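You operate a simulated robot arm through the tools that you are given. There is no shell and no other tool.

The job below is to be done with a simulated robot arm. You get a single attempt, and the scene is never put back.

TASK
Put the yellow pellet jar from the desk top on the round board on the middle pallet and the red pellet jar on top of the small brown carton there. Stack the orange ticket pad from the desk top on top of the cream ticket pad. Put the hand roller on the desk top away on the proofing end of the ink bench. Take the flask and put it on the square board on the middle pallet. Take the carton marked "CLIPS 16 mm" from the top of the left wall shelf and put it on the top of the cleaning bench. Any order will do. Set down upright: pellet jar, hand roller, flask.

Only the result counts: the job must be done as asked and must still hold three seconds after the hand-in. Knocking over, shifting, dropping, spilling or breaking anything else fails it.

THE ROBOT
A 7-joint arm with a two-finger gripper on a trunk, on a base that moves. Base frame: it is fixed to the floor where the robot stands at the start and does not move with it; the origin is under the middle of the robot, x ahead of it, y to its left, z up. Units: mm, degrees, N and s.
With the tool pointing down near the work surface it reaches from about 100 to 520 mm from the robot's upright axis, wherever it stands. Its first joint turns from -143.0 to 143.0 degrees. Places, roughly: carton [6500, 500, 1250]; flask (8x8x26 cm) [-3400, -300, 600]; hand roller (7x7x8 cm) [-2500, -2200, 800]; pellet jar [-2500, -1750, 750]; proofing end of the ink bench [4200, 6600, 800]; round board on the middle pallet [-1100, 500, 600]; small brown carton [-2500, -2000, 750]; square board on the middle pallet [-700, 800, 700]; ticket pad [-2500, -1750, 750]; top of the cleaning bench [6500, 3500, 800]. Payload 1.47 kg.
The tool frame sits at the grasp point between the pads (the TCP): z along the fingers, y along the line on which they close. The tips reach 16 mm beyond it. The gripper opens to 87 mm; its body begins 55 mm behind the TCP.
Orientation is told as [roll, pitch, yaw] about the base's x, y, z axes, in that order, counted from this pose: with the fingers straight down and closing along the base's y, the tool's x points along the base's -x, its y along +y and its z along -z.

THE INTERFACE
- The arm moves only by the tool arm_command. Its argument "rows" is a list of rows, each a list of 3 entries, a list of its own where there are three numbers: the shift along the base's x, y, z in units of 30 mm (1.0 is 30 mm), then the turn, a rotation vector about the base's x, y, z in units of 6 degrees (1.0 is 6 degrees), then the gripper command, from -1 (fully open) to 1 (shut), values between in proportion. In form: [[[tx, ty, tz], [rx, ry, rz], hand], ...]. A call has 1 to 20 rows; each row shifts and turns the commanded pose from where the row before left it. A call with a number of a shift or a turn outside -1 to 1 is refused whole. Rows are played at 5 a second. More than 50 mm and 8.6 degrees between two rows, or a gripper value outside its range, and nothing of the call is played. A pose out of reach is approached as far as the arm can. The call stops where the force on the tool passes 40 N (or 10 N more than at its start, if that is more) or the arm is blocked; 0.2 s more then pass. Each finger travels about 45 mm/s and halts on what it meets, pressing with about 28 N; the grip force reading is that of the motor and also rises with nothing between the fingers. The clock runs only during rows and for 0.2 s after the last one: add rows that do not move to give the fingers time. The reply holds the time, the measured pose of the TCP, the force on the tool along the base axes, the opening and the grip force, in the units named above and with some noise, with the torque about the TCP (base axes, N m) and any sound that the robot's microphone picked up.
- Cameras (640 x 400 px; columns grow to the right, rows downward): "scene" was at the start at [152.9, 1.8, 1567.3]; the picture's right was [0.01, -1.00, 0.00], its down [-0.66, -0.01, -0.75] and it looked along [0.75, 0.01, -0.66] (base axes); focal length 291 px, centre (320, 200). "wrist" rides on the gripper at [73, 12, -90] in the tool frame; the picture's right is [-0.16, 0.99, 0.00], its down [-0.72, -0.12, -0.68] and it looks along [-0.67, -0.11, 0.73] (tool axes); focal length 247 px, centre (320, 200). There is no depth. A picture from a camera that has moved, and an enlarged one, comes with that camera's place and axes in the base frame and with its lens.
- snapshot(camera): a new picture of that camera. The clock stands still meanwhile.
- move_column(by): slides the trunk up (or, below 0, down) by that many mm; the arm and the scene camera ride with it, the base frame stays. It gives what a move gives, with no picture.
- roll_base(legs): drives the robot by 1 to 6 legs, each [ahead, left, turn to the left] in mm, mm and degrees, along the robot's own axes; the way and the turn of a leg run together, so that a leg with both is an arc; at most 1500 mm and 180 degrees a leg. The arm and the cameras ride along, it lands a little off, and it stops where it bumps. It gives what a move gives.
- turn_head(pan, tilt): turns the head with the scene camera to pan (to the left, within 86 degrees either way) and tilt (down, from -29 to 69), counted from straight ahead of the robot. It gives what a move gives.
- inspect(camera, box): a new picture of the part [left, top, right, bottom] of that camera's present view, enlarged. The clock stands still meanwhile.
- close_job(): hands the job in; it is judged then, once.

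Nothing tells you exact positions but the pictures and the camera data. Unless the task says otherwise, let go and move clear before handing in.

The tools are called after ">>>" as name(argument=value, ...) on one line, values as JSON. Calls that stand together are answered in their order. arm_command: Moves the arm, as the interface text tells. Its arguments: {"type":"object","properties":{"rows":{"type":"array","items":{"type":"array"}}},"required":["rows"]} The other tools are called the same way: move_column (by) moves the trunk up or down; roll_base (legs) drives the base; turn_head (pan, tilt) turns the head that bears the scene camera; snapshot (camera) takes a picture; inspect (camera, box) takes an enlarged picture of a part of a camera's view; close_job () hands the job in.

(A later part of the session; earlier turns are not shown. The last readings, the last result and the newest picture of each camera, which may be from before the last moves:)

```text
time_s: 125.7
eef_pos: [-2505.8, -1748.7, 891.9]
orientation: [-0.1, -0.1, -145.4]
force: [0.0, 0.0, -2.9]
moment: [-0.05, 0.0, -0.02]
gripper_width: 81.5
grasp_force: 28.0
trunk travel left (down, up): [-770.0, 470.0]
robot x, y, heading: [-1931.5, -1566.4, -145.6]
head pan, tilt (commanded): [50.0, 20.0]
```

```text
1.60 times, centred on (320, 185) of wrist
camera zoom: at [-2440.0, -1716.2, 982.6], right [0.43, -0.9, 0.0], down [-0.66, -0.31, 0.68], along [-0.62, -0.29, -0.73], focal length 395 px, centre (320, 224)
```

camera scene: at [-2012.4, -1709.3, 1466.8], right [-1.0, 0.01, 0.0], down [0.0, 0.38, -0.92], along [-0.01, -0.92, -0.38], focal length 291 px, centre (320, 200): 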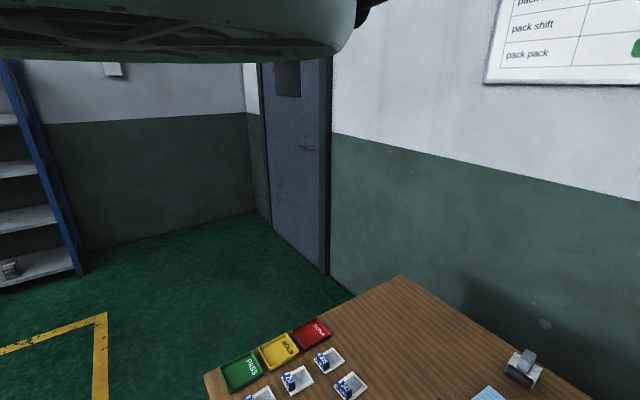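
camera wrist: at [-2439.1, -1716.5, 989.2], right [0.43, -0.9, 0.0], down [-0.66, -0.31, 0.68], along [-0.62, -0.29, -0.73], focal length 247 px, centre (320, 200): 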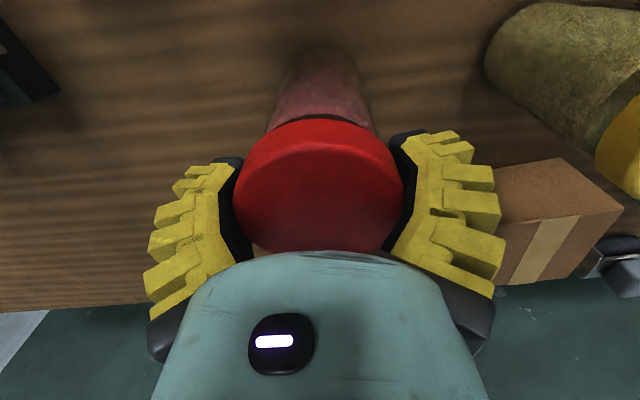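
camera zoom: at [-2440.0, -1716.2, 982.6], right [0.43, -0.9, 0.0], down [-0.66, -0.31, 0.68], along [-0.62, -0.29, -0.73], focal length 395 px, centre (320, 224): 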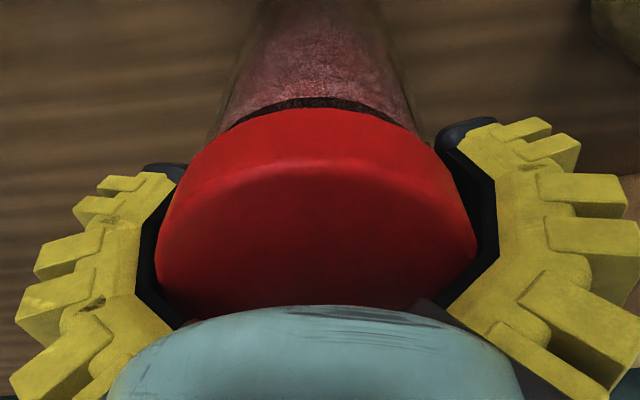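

The jar is securely held, with its weight about 0.3 kg. The carton centre is near [-2537, -2014], with its top at about z 840. I'll lift higher, then swing left over toward the carton, passing above the yellow jar.

>>> arm_command(rows=[[[0, 0, 0.7], [0, 0, 0], 1], [[0, 0, 0.9], [0, 0, 0], 1], [[0, 0, 0.9], [0, 0, 0], 1], [[0, 0, 0.9], [0, 0, 0], 1], [[0, 0, 0.9], [0, 0, 0], 1], [[0, 0, 0.9], [0, 0, 0], 1], [[0, 0, 0], [0, 0, 0], 1]])

```text
time_s: 127.3
eef_pos: [-2506.2, -1750.6, 1048.6]
orientation: [-0.1, -0.2, -145.4]
force: [0.2, 0.7, -2.6]
moment: [-0.01, -0.03, -0.01]
gripper_width: 81.0
grasp_force: 27.7
trunk travel left (down, up): [-770.0, 470.0]
robot x, y, heading: [-1933.6, -1563.3, -145.7]
head pan, tilt (commanded): [50.0, 20.0]
```

>>> arm_command(rows=[[[0.108, -0.9, 0], [0, 0, 0], 1], [[0.108, -0.9, 0], [0, 0, 0], 1], [[0.108, -0.9, 0], [0, 0, 0], 1], [[0.108, -0.9, 0], [0, 0, 0], 1], [[0.108, -0.9, 0], [0, 0, 0], 1], [[0.108, -0.9, 0], [0, 0, 0], 1], [[0.108, -0.9, 0], [0, 0, 0], 1], [[0.108, -0.9, 0], [0, 0, 0], 1], [[0, 0, 0], [0, 0, 0], 1]])

>>> snapshot(camera="wrist")

>>> snapshot(camera="scene")

```text
time_s: 129.3
eef_pos: [-2480.4, -1966.1, 1048.4]
orientation: [-0.2, -0.2, -145.4]
force: [-0.6, -0.2, -4.2]
moment: [0.03, 0.02, 0.01]
gripper_width: 81.1
grasp_force: 27.8
trunk travel left (down, up): [-770.0, 470.0]
robot x, y, heading: [-1928.2, -1566.4, -145.6]
head pan, tilt (commanded): [50.0, 20.0]
```

```text
taken
camera wrist: at [-2414.4, -1935.0, 1138.1], right [0.43, -0.9, 0.0], down [-0.66, -0.32, 0.68], along [-0.62, -0.29, -0.73], focal length 247 px, centre (320, 200)
```

wrist: 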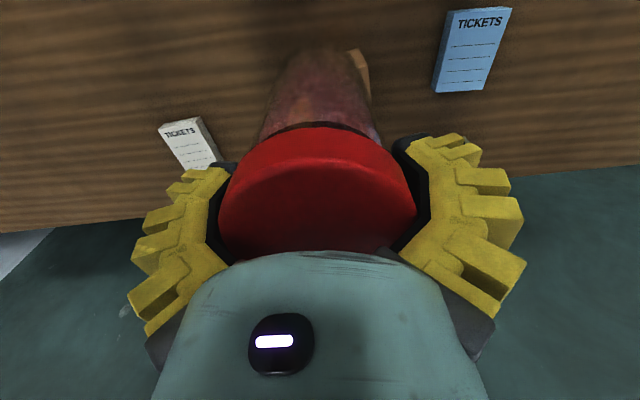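

```text
taken
camera scene: at [-1988.4, -1697.6, 1470.5], right [-1.0, 0.0, 0.0], down [0.0, 0.34, -0.94], along [0.0, -0.94, -0.34], focal length 291 px, centre (320, 200)
```

scene: 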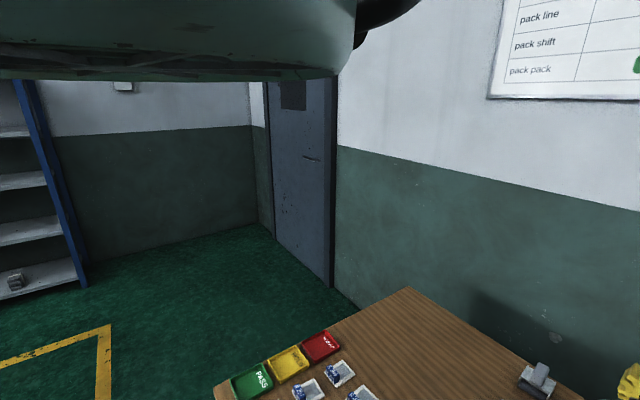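

The jar hides the carton from the wrist camera. I'll tilt the head down to see if the scene camera can watch the placement.

>>> turn_head(pan=45, tilt=42)

>>> snapshot(camera="scene")

```text
time_s: 130.1
eef_pos: [-2479.8, -1967.0, 1047.2]
orientation: [-0.1, -0.2, -145.5]
force: [-0.2, -0.2, -3.0]
moment: [-0.01, 0.03, 0.02]
gripper_width: 81.0
grasp_force: 27.7
trunk travel left (down, up): [-770.0, 470.0]
robot x, y, heading: [-1931.4, -1566.6, -145.6]
head pan, tilt (commanded): [45.0, 42.0]
```

```text
taken
camera scene: at [-1987.7, -1691.3, 1443.4], right [-1.0, -0.01, 0.0], down [0.0, 0.61, -0.8], along [0.01, -0.8, -0.61], focal length 291 px, centre (320, 200)
```

scene: 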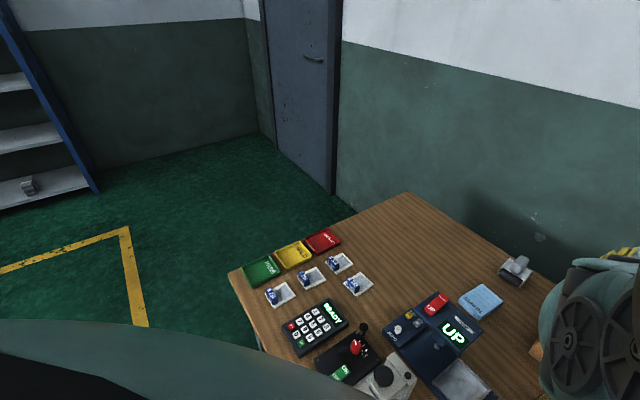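

The arm blocks that view. I'll roll forward 40 mm for reach, then shift the hand right so the carton shows beside the jar in the wrist camera and I can measure it.

>>> roll_base(legs=[[40, 0, 0]])

>>> arm_command(rows=[[[-0.45, 0.69, 0], [0, 0, 0], 1], [[-0.45, 0.69, 0], [0, 0, 0], 1], [[-0.45, 0.69, 0], [0, 0, 0], 1], [[-0.45, 0.69, 0], [0, 0, 0], 1], [[0, 0, 0], [0, 0, 0], 1]])

>>> snapshot(camera="wrist")

```text
time_s: 131.0
eef_pos: [-2512.7, -1989.6, 1048.6]
orientation: [0.0, -0.2, -145.5]
force: [0.2, -0.7, -3.2]
moment: [-0.01, 0.02, 0.01]
gripper_width: 81.1
grasp_force: 28.3
trunk travel left (down, up): [-770.0, 470.0]
robot x, y, heading: [-1966.7, -1586.6, -145.2]
head pan, tilt (commanded): [45.0, 42.0]
```

```text
time_s: 132.2
eef_pos: [-2569.7, -1906.8, 1048.1]
orientation: [-0.1, -0.2, -145.5]
force: [-1.1, -0.6, -3.8]
moment: [-0.02, 0.01, 0.01]
gripper_width: 81.0
grasp_force: 28.4
trunk travel left (down, up): [-770.0, 470.0]
robot x, y, heading: [-1961.6, -1587.3, -145.6]
head pan, tilt (commanded): [45.0, 42.0]
```

```text
taken
camera wrist: at [-2503.8, -1875.4, 1137.4], right [0.43, -0.9, 0.0], down [-0.66, -0.31, 0.68], along [-0.62, -0.29, -0.73], focal length 247 px, centre (320, 200)
```

wrist: 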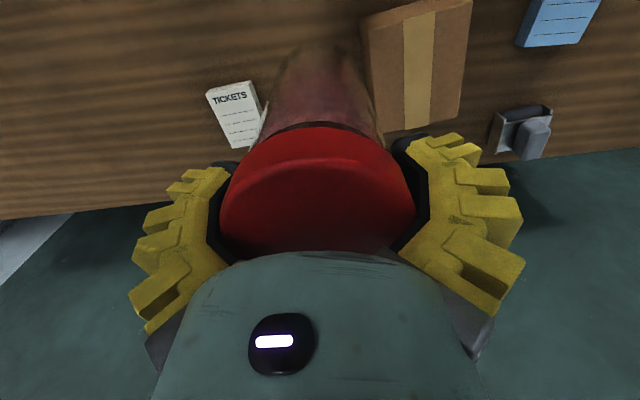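

>>> inspect(camera="wrist", box=[330, 0, 570, 150])

```text
2.67 times, centred on (450, 75) of wrist
camera zoom: at [-2503.8, -1875.4, 1137.4], right [0.43, -0.9, 0.0], down [-0.66, -0.31, 0.68], along [-0.62, -0.29, -0.73], focal length 659 px, centre (-27, 533)
```

zoom: 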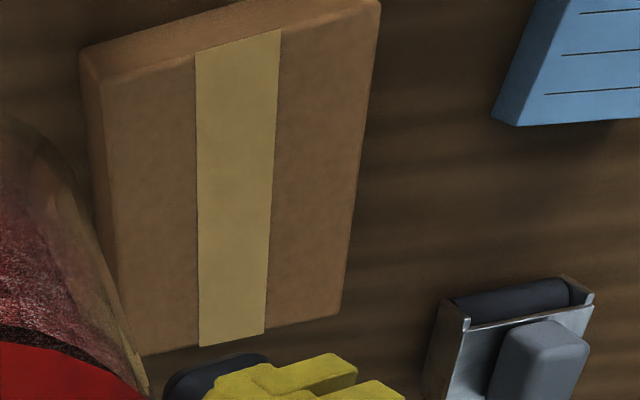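

The carton's top centre measures [-2537, -2015] at z≈840, about 97×118 mm, and two views agree. I'll raise the arm, then lower the trunk to get reach over the carton.

>>> arm_command(rows=[[[0, 0, 1], [0, 0, 0], 1], [[0, 0, 1], [0, 0, 0], 1], [[0, 0, 1], [0, 0, 0], 1], [[0, 0, 1], [0, 0, 0], 1], [[0, 0, 0.5], [0, 0, 0], 1], [[0, 0, 0], [0, 0, 0], 1]])

```text
time_s: 133.6
eef_pos: [-2568.8, -1908.2, 1182.1]
orientation: [-0.1, -0.3, -145.4]
force: [-0.5, 1.0, -2.4]
moment: [0.01, 0.0, -0.03]
gripper_width: 81.0
grasp_force: 27.8
trunk travel left (down, up): [-770.0, 470.0]
robot x, y, heading: [-1964.7, -1589.8, -145.6]
head pan, tilt (commanded): [45.0, 42.0]
```

>>> move_column(by=-190)

```text
time_s: 135.7
eef_pos: [-2568.3, -1908.1, 991.3]
orientation: [0.0, -0.2, -145.6]
force: [0.4, -0.8, -3.5]
moment: [0.0, 0.0, -0.05]
gripper_width: 80.6
grasp_force: 28.4
trunk travel left (down, up): [-580.0, 660.0]
robot x, y, heading: [-1963.1, -1585.5, -145.5]
head pan, tilt (commanded): [45.0, 42.0]
```

Now I'll move sideways over the carton centre, with the jar base about 30 mm above its top.

>>> arm_command(rows=[[[0.263, -0.89, 0], [0, 0, 0], 1], [[0.263, -0.89, 0], [0, 0, 0], 1], [[0.263, -0.89, 0], [0, 0, 0], 1], [[0.263, -0.89, 0], [0, 0, 0], 1], [[0, 0, 0], [0, 0, 0], 1]])

>>> snapshot(camera="wrist")

>>> snapshot(camera="scene")

```text
time_s: 136.9
eef_pos: [-2538.0, -2016.4, 990.6]
orientation: [-0.2, -0.2, -145.5]
force: [-0.1, -0.6, -3.2]
moment: [0.01, -0.02, 0.02]
gripper_width: 80.5
grasp_force: 28.2
trunk travel left (down, up): [-580.0, 660.0]
robot x, y, heading: [-1959.7, -1588.3, -145.7]
head pan, tilt (commanded): [45.0, 42.0]
```

```text
taken
camera wrist: at [-2471.2, -1983.5, 1081.6], right [0.43, -0.9, 0.0], down [-0.66, -0.31, 0.68], along [-0.62, -0.29, -0.73], focal length 247 px, centre (320, 200)
```

wrist: 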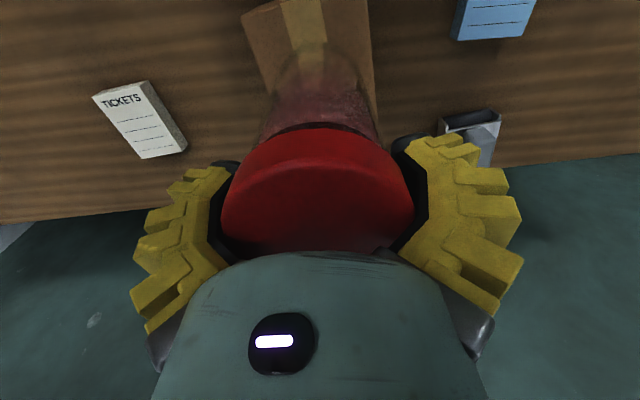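

```text
taken
camera scene: at [-2021.5, -1710.8, 1245.6], right [-1.0, -0.01, 0.0], down [0.0, 0.68, -0.74], along [0.01, -0.74, -0.68], focal length 291 px, centre (320, 200)
```

scene: 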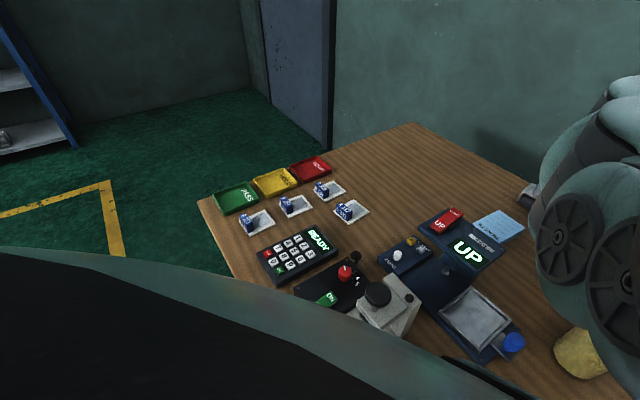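

>>> inspect(camera="wrist", box=[220, 0, 420, 125])

```text
3.20 times, centred on (320, 62) of wrist
camera zoom: at [-2471.2, -1983.5, 1081.6], right [0.43, -0.9, 0.0], down [-0.66, -0.31, 0.68], along [-0.62, -0.29, -0.73], focal length 790 px, centre (320, 640)
```

zoom: 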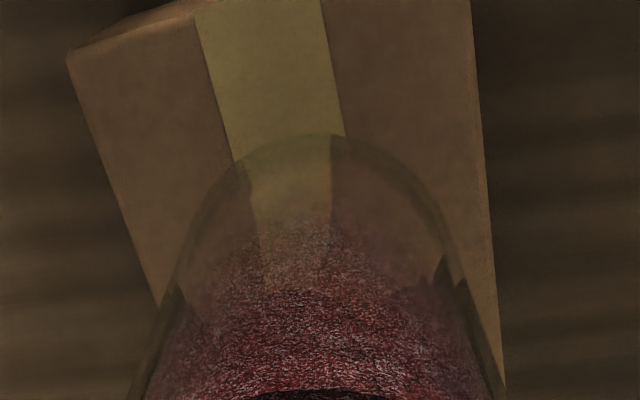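

The jar base is centred over the carton. I'll lower it in small steps and watch the force for touchdown.

>>> arm_command(rows=[[[0, 0, -0.4], [0, 0, 0], 1], [[0, 0, -0.3], [0, 0, 0], 1], [[0, 0, 0], [0, 0, 0], 1]])

>>> arm_command(rows=[[[0, 0, -0.13], [0, 0, 0], 1], [[0, 0, -0.1], [0, 0, 0], 1], [[0, 0, 0], [0, 0, 0], 1]])

```text
time_s: 137.7
eef_pos: [-2536.3, -2015.1, 971.0]
orientation: [-0.1, -0.2, -145.6]
force: [1.0, -0.8, -2.8]
moment: [-0.01, 0.02, 0.0]
gripper_width: 80.5
grasp_force: 28.6
trunk travel left (down, up): [-580.0, 660.0]
robot x, y, heading: [-1965.0, -1588.7, -145.5]
head pan, tilt (commanded): [45.0, 42.0]
```

```text
time_s: 138.5
eef_pos: [-2535.9, -2014.9, 963.5]
orientation: [-0.1, -0.3, -145.5]
force: [0.3, -0.3, -3.8]
moment: [-0.05, 0.0, 0.04]
gripper_width: 80.2
grasp_force: 27.8
trunk travel left (down, up): [-580.0, 660.0]
robot x, y, heading: [-1963.0, -1591.7, -145.2]
head pan, tilt (commanded): [45.0, 42.0]
```

>>> arm_command(rows=[[[0, 0, -0.1], [0, 0, 0], 1], [[0, 0, -0.1], [0, 0, 0], 1], [[0, 0, 0], [0, 0, 0], 1]])

>>> arm_command(rows=[[[0, 0, -0.1], [0, 0, 0], 1], [[0, 0, 0], [0, 0, 0], 1]])

```text
time_s: 139.3
eef_pos: [-2536.2, -2016.3, 957.5]
orientation: [-0.1, -0.2, -145.5]
force: [0.0, -0.6, -3.0]
moment: [-0.01, -0.02, 0.03]
gripper_width: 80.4
grasp_force: 28.0
trunk travel left (down, up): [-580.0, 660.0]
robot x, y, heading: [-1963.0, -1589.3, -145.7]
head pan, tilt (commanded): [45.0, 42.0]
```

```text
time_s: 139.9
eef_pos: [-2536.4, -2012.9, 954.1]
orientation: [-0.1, -0.2, -145.4]
force: [0.1, -0.4, -3.4]
moment: [0.0, -0.01, -0.03]
gripper_width: 80.4
grasp_force: 28.0
trunk travel left (down, up): [-580.0, 660.0]
robot x, y, heading: [-1964.2, -1590.5, -145.4]
head pan, tilt (commanded): [45.0, 42.0]
```

>>> arm_command(rows=[[[0, 0, -0.1], [0, 0, 0], 1], [[0, 0, 0], [0, 0, 0], 1]])

>>> arm_command(rows=[[[0, 0, -0.1], [0, 0, 0], 1], [[0, 0, 0], [0, 0, 0], 1]])

>>> inspect(camera="wrist", box=[220, 0, 420, 125])

```text
time_s: 140.5
eef_pos: [-2537.2, -2015.0, 953.4]
orientation: [-0.1, -0.3, -145.6]
force: [4.5, 2.8, 8.6]
moment: [0.1, -0.13, -0.01]
gripper_width: 79.7
grasp_force: 28.3
trunk travel left (down, up): [-580.0, 660.0]
robot x, y, heading: [-1963.9, -1589.4, -145.3]
head pan, tilt (commanded): [45.0, 42.0]
```

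```text
time_s: 141.2
eef_pos: [-2537.3, -2016.2, 951.8]
orientation: [-0.1, -0.7, -145.6]
force: [3.4, 1.6, 16.1]
moment: [0.01, 0.12, 0.02]
gripper_width: 78.1
grasp_force: 27.9
trunk travel left (down, up): [-580.0, 660.0]
robot x, y, heading: [-1963.2, -1587.2, -145.5]
head pan, tilt (commanded): [45.0, 42.0]
stopped in row 2: the force on the tool passed its limit at 41 N (the readings are from after the stop); the commanded pose is now the measured one
```

```text
3.20 times, centred on (320, 62) of wrist
camera zoom: at [-2471.9, -1983.5, 1042.1], right [0.43, -0.9, 0.0], down [-0.65, -0.31, 0.69], along [-0.62, -0.3, -0.72], focal length 790 px, centre (320, 640)
```

zoom: 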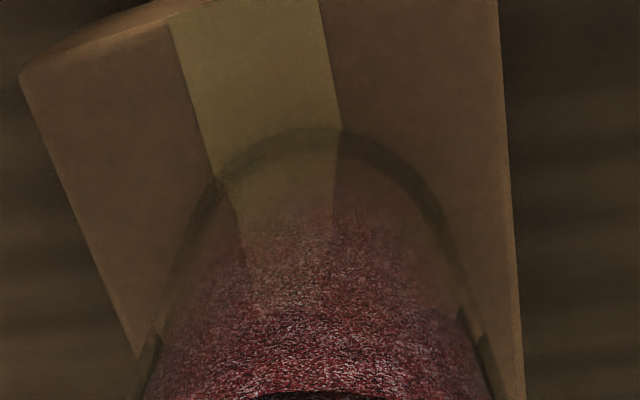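

Touchdown at TCP z≈953. I'll ease off slightly, open the fingers, and rise straight up.

>>> arm_command(rows=[[[0, 0, 0.06], [0, 0, 0], 1], [[0, 0, 0], [0, 0, 0], 0.4], [[0, 0, 0], [0, 0, 0], -0.3], [[0, 0, 0], [0, 0, 0], -1], [[0, 0, 0], [0, 0, 0], -1], [[0, 0, 0], [0, 0, 0], -1]])

>>> snapshot(camera="wrist")

```text
time_s: 142.6
eef_pos: [-2537.5, -2015.5, 951.7]
orientation: [-0.2, -0.5, -145.4]
force: [0.4, -0.3, 8.2]
moment: [-0.14, 0.23, -0.01]
gripper_width: 88.0
grasp_force: 18.7
trunk travel left (down, up): [-580.0, 660.0]
robot x, y, heading: [-1961.0, -1584.4, -145.6]
head pan, tilt (commanded): [45.0, 42.0]
```

```text
taken
camera wrist: at [-2471.3, -1983.4, 1042.5], right [0.43, -0.9, 0.0], down [-0.66, -0.31, 0.69], along [-0.62, -0.29, -0.73], focal length 247 px, centre (320, 200)
```

wrist: 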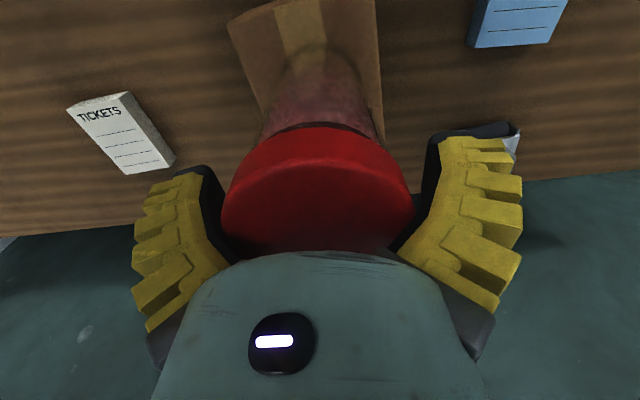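

>>> arm_command(rows=[[[0, 0, 0.15], [0, 0, 0], -1], [[0, 0, 0.2], [0, 0, 0], -1], [[0, 0, 0.3], [0, 0, 0], -1], [[0, 0, 0.5], [0, 0, 0], -1], [[0, 0, 0], [0, 0, 0], -1]])

>>> snapshot(camera="wrist")

```text
time_s: 143.8
eef_pos: [-2536.7, -2014.6, 985.3]
orientation: [-0.2, -0.4, -145.5]
force: [0.1, -0.6, -0.4]
moment: [-0.03, 0.0, -0.04]
gripper_width: 87.1
grasp_force: 0.0
trunk travel left (down, up): [-580.0, 660.0]
robot x, y, heading: [-1964.3, -1589.1, -145.5]
head pan, tilt (commanded): [45.0, 42.0]
```

```text
taken
camera wrist: at [-2471.1, -1982.8, 1076.6], right [0.43, -0.9, 0.0], down [-0.66, -0.31, 0.68], along [-0.62, -0.29, -0.73], focal length 247 px, centre (320, 200)
```

wrist: 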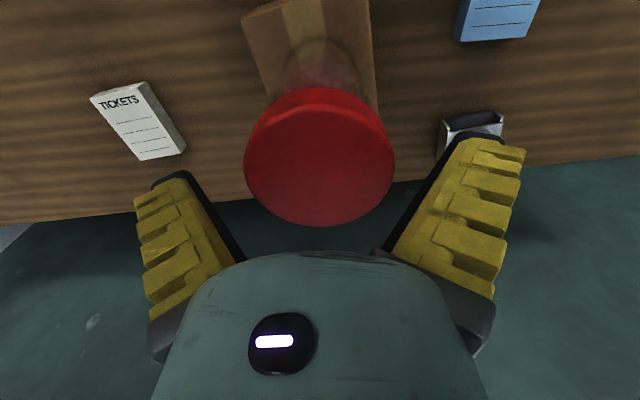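

The red jar stands on the carton. Next is the orange pad, at about [-2458, -1570], roughly 69×102 mm. The cream pad is far back at about [-2706, -1832], so I'll use the same forward-tilted tool to pick and to place. First I'll rise clear of the red jar.

>>> arm_command(rows=[[[0, 0, 0.8], [0, 0, 0], -1], [[0, 0, 0.8], [0, 0, 0], -1], [[0, 0, 0.8], [0, 0, 0], -1], [[0, 0, 0], [0, 0, 0], -1]])

```text
time_s: 144.8
eef_pos: [-2537.1, -2013.1, 1058.8]
orientation: [-0.1, -0.3, -145.4]
force: [-0.5, -1.0, 1.1]
moment: [-0.03, 0.01, -0.02]
gripper_width: 86.9
grasp_force: 0.0
trunk travel left (down, up): [-580.0, 660.0]
robot x, y, heading: [-1960.2, -1588.7, -145.4]
head pan, tilt (commanded): [45.0, 42.0]
```

>>> roll_base(legs=[[-250, 0, 0], [0, -245, 0]])

>>> snapshot(camera="wrist")

```text
time_s: 148.0
eef_pos: [-2464.8, -1668.0, 1057.6]
orientation: [-0.1, -0.4, -145.8]
force: [-0.3, -0.8, 0.3]
moment: [0.0, -0.01, -0.03]
gripper_width: 87.0
grasp_force: 0.1
trunk travel left (down, up): [-580.0, 660.0]
robot x, y, heading: [-1894.5, -1248.5, -145.8]
head pan, tilt (commanded): [45.0, 42.0]
```

```text
taken
camera wrist: at [-2399.8, -1636.7, 1148.5], right [0.42, -0.91, 0.0], down [-0.66, -0.31, 0.68], along [-0.62, -0.29, -0.73], focal length 247 px, centre (320, 200)
```

wrist: 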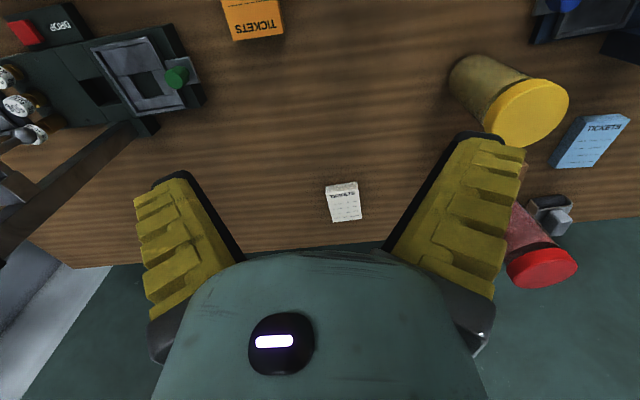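

Orange pad, cream pad, red and yellow jars are all in view. I'll move above the orange pad and come down to about z 900 before tilting the tool.

>>> arm_command(rows=[[[0.04, 0.547, -0.878], [0, 0, 0], -1], [[0.04, 0.547, -0.878], [0, 0, 0], -1], [[0.04, 0.547, -0.878], [0, 0, 0], -1], [[0.04, 0.547, -0.878], [0, 0, 0], -1], [[0.04, 0.547, -0.878], [0, 0, 0], -1], [[0.04, 0.547, -0.878], [0, 0, 0], -1], [[0, 0, 0], [0, 0, 0], -1]])

>>> snapshot(camera="wrist")

```text
time_s: 149.6
eef_pos: [-2461.2, -1618.1, 980.8]
orientation: [-0.2, -0.3, -145.7]
force: [0.0, -0.6, 0.6]
moment: [-0.01, 0.01, 0.0]
gripper_width: 87.3
grasp_force: 0.1
out of reach, approached as far as the arm can: row 4, 5, 6
trunk travel left (down, up): [-580.0, 660.0]
robot x, y, heading: [-1889.0, -1246.0, -146.0]
head pan, tilt (commanded): [45.0, 42.0]
```

```text
taken
camera wrist: at [-2396.2, -1586.8, 1070.9], right [0.43, -0.9, 0.0], down [-0.66, -0.31, 0.68], along [-0.62, -0.29, -0.73], focal length 247 px, centre (320, 200)
```

wrist: 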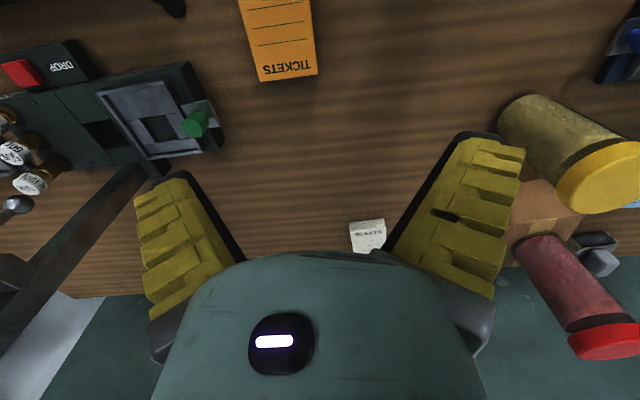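

The elbow has slipped onto its short-range side again. I'll redo the flip: push outward briefly at this safe height, then retract.

>>> arm_command(rows=[[[-0.83, -0.54, 0], [0, 0, 0], -1], [[-0.83, -0.54, 0], [0, 0, 0], -1], [[-0.83, -0.54, 0], [0, 0, 0], -1], [[-0.83, -0.54, 0], [0, 0, 0], -1], [[0.83, 0.54, 0], [0, 0, 0], -1], [[0.83, 0.54, 0], [0, 0, 0], -1], [[0.83, 0.54, 0], [0, 0, 0], -1], [[0.83, 0.54, 0], [0, 0, 0], -1], [[0.83, 0.54, -0.3], [0, 0, 0], -1], [[0.83, 0.54, -0.3], [0, 0, 0], -1], [[0, 0, 0], [0, 0, 0], -1]])

```text
time_s: 152.0
eef_pos: [-2464.3, -1617.6, 980.9]
orientation: [-0.1, -0.4, -145.7]
force: [-0.4, 0.1, -0.4]
moment: [-0.01, -0.01, 0.01]
gripper_width: 87.2
grasp_force: 0.2
out of reach, approached as far as the arm can: row 3, 4, 7, 8, 9, 10
trunk travel left (down, up): [-580.0, 660.0]
robot x, y, heading: [-1888.0, -1244.4, -145.8]
head pan, tilt (commanded): [45.0, 42.0]
```

>>> arm_command(rows=[[[-0.8, -0.52, -0.1], [0, 0, 0], -1], [[-0.8, -0.52, -0.1], [0, 0, 0], -1], [[-0.8, -0.52, -0.1], [0, 0, 0], -1], [[-0.8, -0.52, -0.1], [0, 0, 0], -1], [[-0.8, -0.52, -0.1], [0, 0, 0], -1], [[-0.8, -0.52, -0.1], [0, 0, 0], -1], [[0.8, 0.52, 0.1], [0, 0, 0], -1], [[0.8, 0.52, 0.1], [0, 0, 0], -1], [[0.8, 0.52, 0.1], [0, 0, 0], -1], [[0.8, 0.52, 0.1], [0, 0, 0], -1], [[0.8, 0.52, 0.1], [0, 0, 0], -1], [[0.8, 0.52, 0.1], [0, 0, 0], -1], [[0.8, 0.52, -0.2], [0, 0, 0], -1], [[0.8, 0.52, -0.2], [0, 0, 0], -1], [[0, 0, 0], [0, 0, 0], -1]])

```text
time_s: 155.2
eef_pos: [-2468.4, -1621.0, 977.7]
orientation: [0.0, -0.4, -145.7]
force: [0.0, 0.8, 0.6]
moment: [0.0, 0.0, 0.05]
gripper_width: 87.3
grasp_force: 0.1
out of reach, approached as far as the arm can: row 3, 4, 5, 6, 9, 10, 11, 12, 13, 14
trunk travel left (down, up): [-580.0, 660.0]
robot x, y, heading: [-1887.7, -1250.3, -145.9]
head pan, tilt (commanded): [45.0, 42.0]
```

Still on the wrong side. The flip that worked earlier happened with the hand lower relative to the trunk. I'll raise the trunk and repeat it there.

>>> move_column(by=210)

>>> arm_command(rows=[[[0, 0, -1], [0, 0, 0], -1], [[0, 0, -1], [0, 0, 0], -1], [[0, 0, -1], [0, 0, 0], -1], [[0, 0, -1], [0, 0, 0], -1], [[0, 0, -1], [0, 0, 0], -1], [[0, 0, -1], [0, 0, 0], -1], [[-0.79, -0.54, -0.28], [0, 0, 0], -1], [[-0.79, -0.54, -0.28], [0, 0, 0], -1], [[-0.79, -0.54, -0.28], [0, 0, 0], -1], [[0.79, 0.54, 0.28], [0, 0, 0], -1], [[0.79, 0.54, 0.28], [0, 0, 0], -1], [[0.79, 0.54, 0.28], [0, 0, 0], -1], [[0.79, 0.54, 0], [0, 0, 0], -1], [[0.79, 0.54, 0], [0, 0, 0], -1], [[0, 0, 0], [0, 0, 0], -1]])

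```text
time_s: 157.4
eef_pos: [-2466.3, -1620.6, 1187.2]
orientation: [0.0, -0.3, -145.8]
force: [0.1, -0.1, -0.5]
moment: [0.0, -0.01, 0.01]
gripper_width: 87.2
grasp_force: 0.0
trunk travel left (down, up): [-790.0, 450.0]
robot x, y, heading: [-1889.9, -1243.5, -145.7]
head pan, tilt (commanded): [45.0, 42.0]
```

```text
time_s: 160.6
eef_pos: [-2413.7, -1583.8, 1000.3]
orientation: [0.0, -0.3, -145.7]
force: [0.7, 0.0, -0.4]
moment: [-0.02, 0.0, -0.03]
gripper_width: 86.9
grasp_force: 0.1
out of reach, approached as far as the arm can: row 8, 9, 12, 14
trunk travel left (down, up): [-790.0, 450.0]
robot x, y, heading: [-1891.8, -1245.3, -145.8]
head pan, tilt (commanded): [45.0, 42.0]
```

>>> move_column(by=110)

>>> arm_command(rows=[[[0, 0, -1], [0, 0, 0], -1], [[0, 0, -1], [0, 0, 0], -1], [[0, 0, -1], [0, 0, 0], -1], [[-0.72, -0.47, -0.5], [0, 0, 0], -1], [[-0.72, -0.47, -0.5], [0, 0, 0], -1], [[-0.72, -0.47, -0.5], [0, 0, 0], -1], [[-0.72, -0.47, -0.5], [0, 0, 0], -1], [[0.72, 0.47, 0.5], [0, 0, 0], -1], [[0.72, 0.47, 0.5], [0, 0, 0], -1], [[0.72, 0.47, 0.5], [0, 0, 0], -1], [[0.72, 0.47, 0], [0, 0, 0], -1], [[0.72, 0.47, 0], [0, 0, 0], -1], [[0, 0, 0], [0, 0, 0], -1]])

```text
time_s: 162.0
eef_pos: [-2413.7, -1581.0, 1109.6]
orientation: [-0.1, -0.2, -145.8]
force: [0.2, -0.5, 0.0]
moment: [0.02, -0.02, 0.02]
gripper_width: 86.9
grasp_force: 0.1
trunk travel left (down, up): [-900.0, 340.0]
robot x, y, heading: [-1888.1, -1242.7, -146.1]
head pan, tilt (commanded): [45.0, 42.0]
```

```text
time_s: 164.8
eef_pos: [-2361.3, -1551.9, 1020.6]
orientation: [-0.2, -0.3, -145.8]
force: [-0.2, 0.1, 0.8]
moment: [-0.02, 0.03, 0.0]
gripper_width: 86.9
grasp_force: 0.0
out of reach, approached as far as the arm can: row 5, 6, 7, 11, 12
trunk travel left (down, up): [-900.0, 340.0]
robot x, y, heading: [-1889.3, -1246.6, -146.0]
head pan, tilt (commanded): [45.0, 42.0]
```

>>> arm_command(rows=[[[0, 0, 0], [-0.56, 0.826, 0], -1], [[0, 0, 0], [-0.56, 0.826, 0], -1], [[0, 0, 0], [-0.56, 0.826, 0], -1], [[0, 0, 0], [-0.56, 0.826, 0], -1], [[0, 0, 0], [-0.56, 0.826, 0], -1], [[0, 0, 0], [0, 0, 0], -1]])

>>> arm_command(rows=[[[0, 0, 0], [0.56, -0.826, 0], -1], [[0, 0, 0], [0.56, -0.826, 0], -1], [[0, 0, 0], [0.56, -0.826, 0], -1], [[0, 0, 0], [0.56, -0.826, 0], -1], [[0, 0, 0], [0.56, -0.826, 0], -1], [[0, 0, 0], [0, 0, 0], -1]])

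>>> arm_command(rows=[[[-0.79, -0.54, -0.28], [0, 0, 0], -1], [[-0.79, -0.54, -0.28], [0, 0, 0], -1], [[-0.79, -0.54, -0.28], [0, 0, 0], -1], [[0.79, 0.54, 0.28], [0, 0, 0], -1], [[0.79, 0.54, 0.28], [0, 0, 0], -1], [[0.79, 0.54, 0.28], [0, 0, 0], -1], [[0.79, 0.54, 0], [0, 0, 0], -1], [[0.79, 0.54, 0], [0, 0, 0], -1], [[0.79, 0.54, 0], [0, 0, 0], -1], [[0, 0, 0], [0, 0, 0], -1]])

```text
time_s: 166.2
eef_pos: [-2383.0, -1558.1, 977.6]
orientation: [0.7, -26.8, -146.3]
force: [-0.2, -0.9, -0.6]
moment: [0.01, 0.0, -0.01]
gripper_width: 87.3
grasp_force: 0.1
out of reach, approached as far as the arm can: row 1, 2, 3, 4, 5
trunk travel left (down, up): [-900.0, 340.0]
robot x, y, heading: [-1889.4, -1243.0, -145.7]
head pan, tilt (commanded): [45.0, 42.0]
```

```text
time_s: 167.6
eef_pos: [-2383.0, -1558.0, 977.0]
orientation: [0.5, 3.3, -146.1]
force: [-0.2, -0.4, 0.6]
moment: [-0.03, 0.02, 0.02]
gripper_width: 87.1
grasp_force: 0.1
trunk travel left (down, up): [-900.0, 340.0]
robot x, y, heading: [-1893.4, -1242.2, -145.8]
head pan, tilt (commanded): [45.0, 42.0]
```

```text
time_s: 169.8
eef_pos: [-2294.9, -1493.3, 957.8]
orientation: [0.6, 3.2, -146.1]
force: [0.3, -0.3, 0.5]
moment: [-0.01, 0.01, 0.01]
gripper_width: 87.1
grasp_force: 0.3
out of reach, approached as far as the arm can: row 2, 3, 7, 8, 9
trunk travel left (down, up): [-900.0, 340.0]
robot x, y, heading: [-1886.3, -1245.4, -145.8]
head pan, tilt (commanded): [45.0, 42.0]
```

Still limited. Both times this happened I had turned the head into the arm just before, so perhaps the head is in the arm's way. I'll turn it fully aside and level, then test retracting.

>>> turn_head(pan=86, tilt=0)

>>> arm_command(rows=[[[0.79, 0.54, 0], [0, 0, 0], -1], [[0.79, 0.54, 0], [0, 0, 0], -1], [[0, 0, 0], [0, 0, 0], -1]])

>>> snapshot(camera="scene")

```text
time_s: 170.9
eef_pos: [-2296.8, -1494.4, 955.9]
orientation: [0.5, 3.3, -146.1]
force: [0.6, 0.5, -0.3]
moment: [-0.01, 0.0, -0.02]
gripper_width: 86.8
grasp_force: 0.0
trunk travel left (down, up): [-900.0, 340.0]
robot x, y, heading: [-1885.6, -1250.5, -145.8]
head pan, tilt (commanded): [85.9, 0.0]
```

```text
time_s: 171.7
eef_pos: [-2291.0, -1490.1, 953.9]
orientation: [0.6, 3.4, -146.0]
force: [0.7, 0.1, 0.4]
moment: [0.0, 0.01, 0.01]
gripper_width: 86.8
grasp_force: 0.0
out of reach, approached as far as the arm can: row 1, 2
trunk travel left (down, up): [-900.0, 340.0]
robot x, y, heading: [-1890.3, -1241.5, -145.8]
head pan, tilt (commanded): [85.9, 0.0]
```

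```text
taken
camera scene: at [-1903.3, -1362.8, 1633.0], right [-0.86, -0.5, 0.0], down [0.0, 0.0, -1.0], along [0.5, -0.86, 0.0], focal length 291 px, centre (320, 200)
```

scene: 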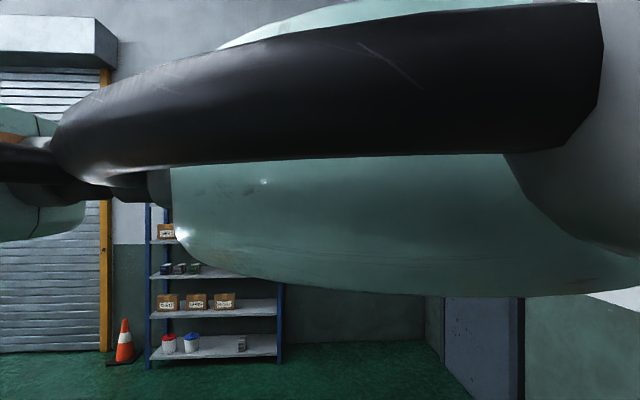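

The limit is a constant wrist-to-shoulder distance of about 420 mm, so the elbow is bent the short way. Crossing full extension is hit-and-miss, so I'll try several short push-and-retract cycles at a safe height and see which rows get flagged.

>>> arm_command(rows=[[[-0.6, -0.41, 0.6], [0, 0, 0], -1], [[-0.6, -0.41, 0.6], [0, 0, 0], -1], [[-0.6, -0.41, 0.6], [0, 0, 0], -1], [[-0.6, -0.41, 0.6], [0, 0, 0], -1], [[-0.6, -0.41, 0.6], [0, 0, 0], -1], [[-0.6, -0.41, 0.6], [0, 0, 0], -1], [[-0.6, -0.41, 0.6], [0, 0, 0], -1], [[-0.6, -0.41, 0.6], [0, 0, 0], -1], [[0, 0, 0], [0, -0.5, 0], -1], [[0, 0, 0], [0, 0, 0], -1]])

```text
time_s: 173.9
eef_pos: [-2434.1, -1588.6, 1095.8]
orientation: [2.2, 5.7, -146.0]
force: [-0.5, -0.9, 0.1]
moment: [-0.03, 0.01, -0.02]
gripper_width: 87.3
grasp_force: 0.1
trunk travel left (down, up): [-900.0, 340.0]
robot x, y, heading: [-1889.5, -1250.8, -145.7]
head pan, tilt (commanded): [85.9, 0.0]
```

>>> arm_command(rows=[[[0, 0, 0], [-0.227, 0.993, 0], -1], [[-0.746, -0.503, -0.44], [0, 0, 0], -1], [[-0.746, -0.503, -0.44], [0, 0, 0], -1], [[-0.746, -0.503, -0.44], [0, 0, 0], -1], [[0.746, 0.503, 0.44], [0, 0, 0], -1], [[0.746, 0.503, 0.44], [0, 0, 0], -1], [[0.746, 0.503, 0.44], [0, 0, 0], -1], [[0.746, 0.503, 0.44], [0, 0, 0], -1], [[0.746, 0.503, 0.44], [0, 0, 0], -1], [[0, 0, 0], [0, 0, 0], -1]])

```text
time_s: 176.1
eef_pos: [-2414.5, -1576.2, 1109.8]
orientation: [0.0, 0.2, -146.2]
force: [0.1, 0.3, -0.1]
moment: [0.02, 0.02, -0.01]
gripper_width: 87.0
grasp_force: 0.1
out of reach, approached as far as the arm can: row 4, 7, 8, 9
trunk travel left (down, up): [-900.0, 340.0]
robot x, y, heading: [-1886.8, -1250.0, -146.0]
head pan, tilt (commanded): [85.9, 0.0]
```

>>> arm_command(rows=[[[-0.8, -0.54, -0.3], [0, 0, 0], -1], [[-0.8, -0.54, -0.3], [0, 0, 0], -1], [[-0.95, -0.64, -0.5], [0.56, -0.826, 0], -1], [[-0.95, -0.64, -0.5], [0.56, -0.826, 0], -1], [[0.746, 0.503, 0.44], [-0.56, 0.826, 0], -1], [[0.746, 0.503, 0.44], [-0.56, 0.826, 0], -1], [[0.746, 0.503, 0.44], [0, 0, 0], -1], [[0.746, 0.503, 0.44], [0, 0, 0], -1], [[0.746, 0.503, 0.44], [0, 0, 0], -1], [[0, 0, 0], [0, 0, 0], -1]])

```text
time_s: 178.3
eef_pos: [-2414.7, -1578.8, 1109.7]
orientation: [0.0, 0.0, -146.1]
force: [-0.9, 1.1, 0.7]
moment: [-0.01, 0.05, 0.0]
gripper_width: 86.8
grasp_force: 0.2
out of reach, approached as far as the arm can: row 3, 4, 6, 7, 8, 9
trunk travel left (down, up): [-900.0, 340.0]
robot x, y, heading: [-1886.6, -1246.6, -145.9]
head pan, tilt (commanded): [85.9, 0.0]
```

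>>> arm_command(rows=[[[-0.6, 0.83, 0], [0, 0, 0.67], -1], [[-0.6, 0.83, 0], [0, 0, 0.67], -1], [[-0.6, 0.83, 0], [0, 0, 0.67], -1], [[-0.6, 0.83, 0], [0, 0, 0.67], -1], [[-0.6, 0.83, 0], [0, 0, 0.67], -1], [[-0.6, 0.83, 0], [0, 0, 0.67], -1], [[0.1, 0.05, 0], [0, 0, 0], -1], [[0, 0, 0], [0, 0, 0], -1]])

>>> arm_command(rows=[[[-0.79, -0.54, -0.28], [0, 0, 0], -1], [[-0.79, -0.54, -0.28], [0, 0, 0], -1], [[-0.79, -0.54, -0.28], [0, 0, 0], -1], [[-0.79, -0.54, -0.28], [0, 0, 0], -1], [[-0.79, -0.54, -0.28], [0, 0, 0], -1], [[-0.79, -0.54, -0.28], [0, 0, 0], -1], [[0.79, 0.54, 0.28], [0, 0, 0], -1], [[0.79, 0.54, 0.28], [0, 0, 0], -1], [[0.79, 0.54, 0.28], [0, 0, 0], -1], [[0.79, 0.54, 0.1], [0, 0, 0], -1], [[0.79, 0.54, 0.1], [0, 0, 0], -1], [[0.79, 0.54, 0.1], [0, 0, 0], -1], [[0, 0, 0], [0, 0, 0], -1]])

```text
time_s: 180.1
eef_pos: [-2517.7, -1428.7, 1107.6]
orientation: [0.0, 0.0, -121.9]
force: [0.4, -0.5, 0.3]
moment: [0.02, 0.02, 0.01]
gripper_width: 87.2
grasp_force: 0.0
trunk travel left (down, up): [-900.0, 340.0]
robot x, y, heading: [-1886.5, -1246.1, -145.6]
head pan, tilt (commanded): [85.9, 0.0]
```

```text
time_s: 182.9
eef_pos: [-2417.6, -1373.0, 1130.2]
orientation: [0.0, 0.1, -122.0]
force: [0.8, 0.5, -0.9]
moment: [0.03, -0.01, 0.01]
gripper_width: 86.9
grasp_force: 0.1
out of reach, approached as far as the arm can: row 2, 3, 4, 5, 6
trunk travel left (down, up): [-900.0, 340.0]
robot x, y, heading: [-1889.1, -1245.5, -146.1]
head pan, tilt (commanded): [85.9, 0.0]
```

That worked: the elbow is back on its long-range side. It flips when the hand is out to the right, and it seems to go wrong near full stretch on the left, so I'll keep work to the right of my axis. Now I'll extend and raise to prepare for lowering the trunk.

>>> arm_command(rows=[[[-0.413, -0.68, 0.833], [0, 0, -0.686], -1], [[-0.413, -0.68, 0.833], [0, 0, -0.686], -1], [[-0.413, -0.68, 0.833], [0, 0, -0.686], -1], [[-0.413, -0.68, 0.833], [0, 0, -0.686], -1], [[-0.413, -0.68, 0.833], [0, 0, -0.686], -1], [[-0.413, -0.68, 0.833], [0, 0, -0.686], -1], [[0, 0, 0], [0, 0, 0], -1]])

```text
time_s: 184.5
eef_pos: [-2502.3, -1500.2, 1216.3]
orientation: [0.0, 0.1, -146.7]
force: [-0.7, 0.5, 0.0]
moment: [0.03, 0.02, 0.01]
gripper_width: 86.9
grasp_force: 0.1
out of reach, approached as far as the arm can: row 3, 4, 5, 6
trunk travel left (down, up): [-900.0, 340.0]
robot x, y, heading: [-1886.7, -1245.9, -145.8]
head pan, tilt (commanded): [85.9, 0.0]
```

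>>> arm_command(rows=[[[0.75, 0.5, 0], [0, 0, 0], -1], [[0.75, 0.5, 0], [0, 0, 0], -1], [[0, 0, 0], [0, 0, 0], -1]])

```text
time_s: 185.3
eef_pos: [-2471.4, -1473.8, 1189.9]
orientation: [0.0, -0.1, -146.7]
force: [0.2, 0.6, 0.3]
moment: [0.0, -0.05, -0.02]
gripper_width: 87.0
grasp_force: 0.0
out of reach, approached as far as the arm can: row 1, 2
trunk travel left (down, up): [-900.0, 340.0]
robot x, y, heading: [-1887.7, -1245.7, -145.6]
head pan, tilt (commanded): [85.9, 0.0]
```

>>> arm_command(rows=[[[0, 0, -1], [0, 0, 0], -1], [[0, 0, -1], [0, 0, 0], -1], [[0, 0, -1], [0, 0, 0], -1], [[0.75, 0.5, -0.3], [0, 0, 0], -1], [[0.75, 0.5, -0.3], [0, 0, 0], -1], [[0.75, 0.5, -0.3], [0, 0, 0], -1], [[0.75, 0.5, -0.3], [0, 0, 0], -1], [[0.75, 0.5, 0], [0, 0, 0], -1], [[0, 0, 0], [0, 0, 0], -1]])

```text
time_s: 187.3
eef_pos: [-2360.0, -1399.2, 1061.8]
orientation: [0.0, -0.1, -146.8]
force: [0.5, 1.4, -0.1]
moment: [-0.03, -0.04, 0.02]
gripper_width: 87.1
grasp_force: 0.1
trunk travel left (down, up): [-900.0, 340.0]
robot x, y, heading: [-1889.0, -1247.0, -145.8]
head pan, tilt (commanded): [85.9, 0.0]
```

The elbow is on the good side. I'll back away from the desk so trunk and tool changes happen in free space: 300 mm back and a little left.

>>> roll_base(legs=[[-300, 80, 0]])

>>> arm_command(rows=[[[-0.83, -0.56, 0.6], [0, 0, 0], -0.75], [[-0.83, -0.56, 0.6], [0, 0, 0], -0.75], [[-0.83, -0.56, 0.6], [0, 0, 0], -0.75], [[-0.83, -0.56, 0.6], [0, 0, 0], -0.75], [[-0.83, -0.56, 0.6], [0, 0, 0], -0.75], [[0, 0, 0], [0, 0, 0], -0.75]])

```text
time_s: 189.4
eef_pos: [-2066.1, -1297.7, 1060.7]
orientation: [0.0, 0.1, -146.4]
force: [-0.4, -0.1, -0.3]
moment: [-0.03, 0.01, -0.01]
gripper_width: 87.2
grasp_force: 0.1
trunk travel left (down, up): [-900.0, 340.0]
robot x, y, heading: [-1595.0, -1140.6, -145.4]
head pan, tilt (commanded): [85.9, 0.0]
```

```text
time_s: 190.8
eef_pos: [-2190.8, -1382.4, 1150.7]
orientation: [0.0, 0.1, -146.4]
force: [0.3, 0.0, 0.1]
moment: [0.0, 0.01, 0.01]
gripper_width: 78.7
grasp_force: 2.0
trunk travel left (down, up): [-900.0, 340.0]
robot x, y, heading: [-1594.8, -1143.5, -145.7]
head pan, tilt (commanded): [85.9, 0.0]
```

>>> move_column(by=-330)

>>> arm_command(rows=[[[0, 0, 0], [-0.56, 0.826, 0], -0.75], [[0, 0, 0], [-0.56, 0.826, 0], -0.75], [[0, 0, 0], [-0.56, 0.826, 0], -0.75], [[0, 0, 0], [-0.56, 0.826, 0], -0.75], [[0, 0, 0], [-0.56, 0.826, 0], -0.75], [[0, 0, 0], [0, 0, 0], -0.75]])

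>>> snapshot(camera="wrist")

```text
time_s: 194.1
eef_pos: [-2191.3, -1381.8, 821.2]
orientation: [0.1, 0.0, -146.4]
force: [-0.2, -0.9, 0.4]
moment: [0.05, 0.0, -0.03]
gripper_width: 78.4
grasp_force: 1.5
trunk travel left (down, up): [-570.0, 670.0]
robot x, y, heading: [-1597.1, -1143.3, -145.8]
head pan, tilt (commanded): [85.9, 0.0]
```

```text
time_s: 195.5
eef_pos: [-2190.0, -1382.0, 819.7]
orientation: [0.4, -30.0, -146.6]
force: [0.4, -0.7, -0.3]
moment: [0.02, 0.0, 0.02]
gripper_width: 78.3
grasp_force: 1.2
trunk travel left (down, up): [-570.0, 670.0]
robot x, y, heading: [-1596.8, -1143.7, -145.5]
head pan, tilt (commanded): [85.9, 0.0]
```

```text
taken
camera wrist: at [-2096.3, -1331.2, 863.0], right [0.43, -0.9, 0.08], down [-0.31, -0.06, 0.95], along [-0.85, -0.44, -0.3], focal length 247 px, centre (320, 200)
```

wrist: 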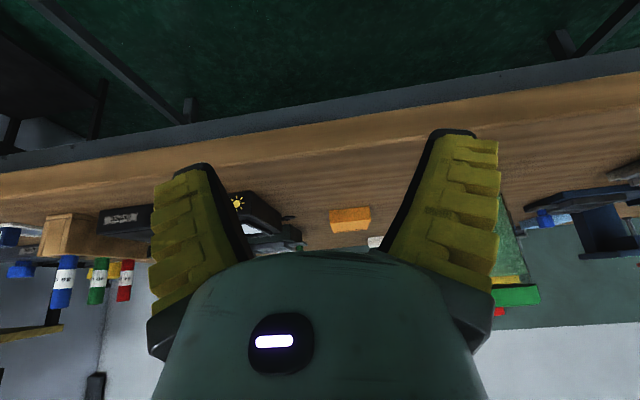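

The tool is tilted 30° without trouble, and the orange pad is straight ahead about 327 mm. I'll drive forward most of that and look again.

>>> roll_base(legs=[[290, 0, 0]])

>>> snapshot(camera="wrist")

```text
time_s: 197.5
eef_pos: [-2428.1, -1543.0, 821.1]
orientation: [0.4, -29.8, -146.6]
force: [0.3, -0.5, 0.1]
moment: [0.02, -0.02, 0.04]
gripper_width: 78.6
grasp_force: 1.4
trunk travel left (down, up): [-570.0, 670.0]
robot x, y, heading: [-1834.2, -1308.0, -145.7]
head pan, tilt (commanded): [85.9, 0.0]
```

```text
taken
camera wrist: at [-2333.7, -1492.5, 863.2], right [0.43, -0.9, 0.08], down [-0.31, -0.06, 0.95], along [-0.85, -0.44, -0.3], focal length 247 px, centre (320, 200)
```

wrist: 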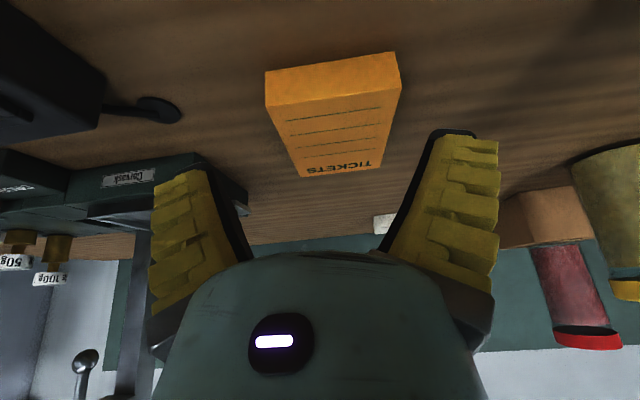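

The pad is about 66×95×20 mm and nearly centred. I'll move the last 40 mm over it with the arm and lower so the fingers straddle it.

>>> arm_command(rows=[[[-0.47, -0.47, 0], [0, 0, 0], -0.75], [[-0.47, -0.47, 0], [0, 0, 0], -0.75], [[0, 0, -0.3], [0, 0, 0], -0.75], [[0, 0, -0.3], [0, 0, 0], -0.75], [[0, 0, 0], [0, 0, 0], -0.75]])

>>> snapshot(camera="wrist")

```text
time_s: 198.7
eef_pos: [-2456.0, -1570.8, 802.4]
orientation: [0.3, -29.9, -146.6]
force: [-0.4, -0.1, -0.6]
moment: [0.01, 0.03, 0.0]
gripper_width: 78.5
grasp_force: 1.4
trunk travel left (down, up): [-570.0, 670.0]
robot x, y, heading: [-1837.2, -1306.4, -145.8]
head pan, tilt (commanded): [85.9, 0.0]
```

```text
taken
camera wrist: at [-2361.7, -1521.1, 845.3], right [0.43, -0.9, 0.08], down [-0.31, -0.06, 0.95], along [-0.85, -0.44, -0.3], focal length 247 px, centre (320, 200)
```

wrist: 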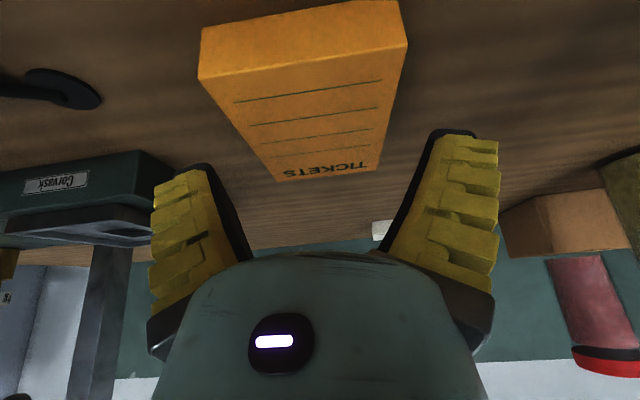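

Well aligned, within 4 mm of the pad's centre. I'll lower another 19 mm and close.

>>> arm_command(rows=[[[-0.06, -0.06, -0.3], [0, 0, 0], -0.75], [[0, 0, -0.33], [0, 0, 0], -0.75], [[0, 0, 0], [0, 0, 0], -0.75]])

>>> arm_command(rows=[[[0, 0, 0], [0, 0, 0], 1], [[0, 0, 0], [0, 0, 0], 1], [[0, 0, 0], [0, 0, 0], 1], [[0, 0, 0], [0, 0, 0], 1]])

>>> snapshot(camera="wrist")

```text
time_s: 199.5
eef_pos: [-2459.3, -1572.7, 782.7]
orientation: [0.3, -30.0, -146.5]
force: [0.0, -0.5, 0.5]
moment: [0.01, 0.01, 0.02]
gripper_width: 78.6
grasp_force: 1.7
trunk travel left (down, up): [-570.0, 670.0]
robot x, y, heading: [-1829.6, -1303.2, -145.7]
head pan, tilt (commanded): [85.9, 0.0]
```

```text
time_s: 200.5
eef_pos: [-2458.5, -1572.2, 783.8]
orientation: [0.4, -30.0, -146.6]
force: [0.4, 0.5, -0.1]
moment: [-0.01, -0.03, -0.01]
gripper_width: 62.8
grasp_force: 28.2
trunk travel left (down, up): [-570.0, 670.0]
robot x, y, heading: [-1833.4, -1302.4, -145.7]
head pan, tilt (commanded): [85.9, 0.0]
```

```text
taken
camera wrist: at [-2363.3, -1522.0, 825.8], right [0.43, -0.9, 0.08], down [-0.31, -0.06, 0.95], along [-0.85, -0.44, -0.3], focal length 247 px, centre (320, 200)
```

wrist: 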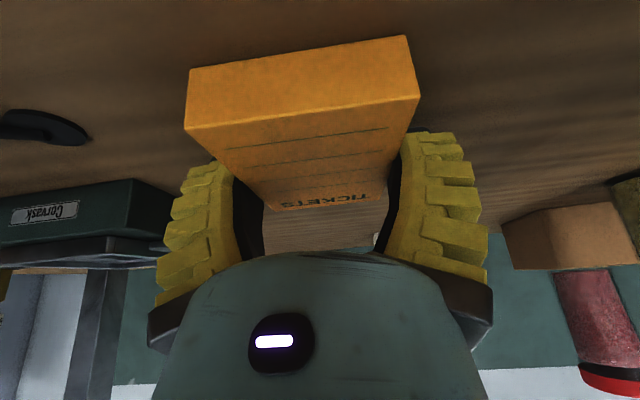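

The pad is gripped at 63 mm. I'll lift it about 55 mm and check that it holds level.

>>> arm_command(rows=[[[0, 0, 0.3], [0, 0, 0], 1], [[0, 0, 0.5], [0, 0, 0], 1], [[0, 0, 0.5], [0, 0, 0], 1], [[0, 0, 0.5], [0, 0, 0], 1], [[0, 0, 0], [0, 0, 0], 1]])

>>> snapshot(camera="wrist")

```text
time_s: 201.7
eef_pos: [-2458.0, -1571.4, 836.9]
orientation: [0.4, -29.8, -146.7]
force: [0.4, 0.3, -0.7]
moment: [-0.01, -0.01, 0.0]
gripper_width: 63.7
grasp_force: 28.0
trunk travel left (down, up): [-570.0, 670.0]
robot x, y, heading: [-1833.8, -1303.6, -145.6]
head pan, tilt (commanded): [85.9, 0.0]
```

```text
taken
camera wrist: at [-2362.8, -1521.7, 880.4], right [0.43, -0.9, 0.08], down [-0.31, -0.06, 0.95], along [-0.85, -0.43, -0.3], focal length 247 px, centre (320, 200)
```

wrist: 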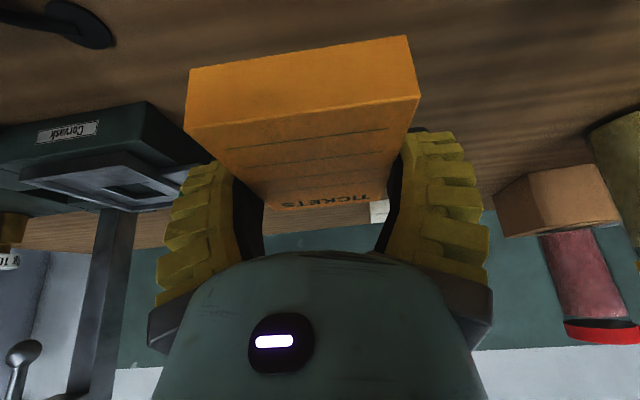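

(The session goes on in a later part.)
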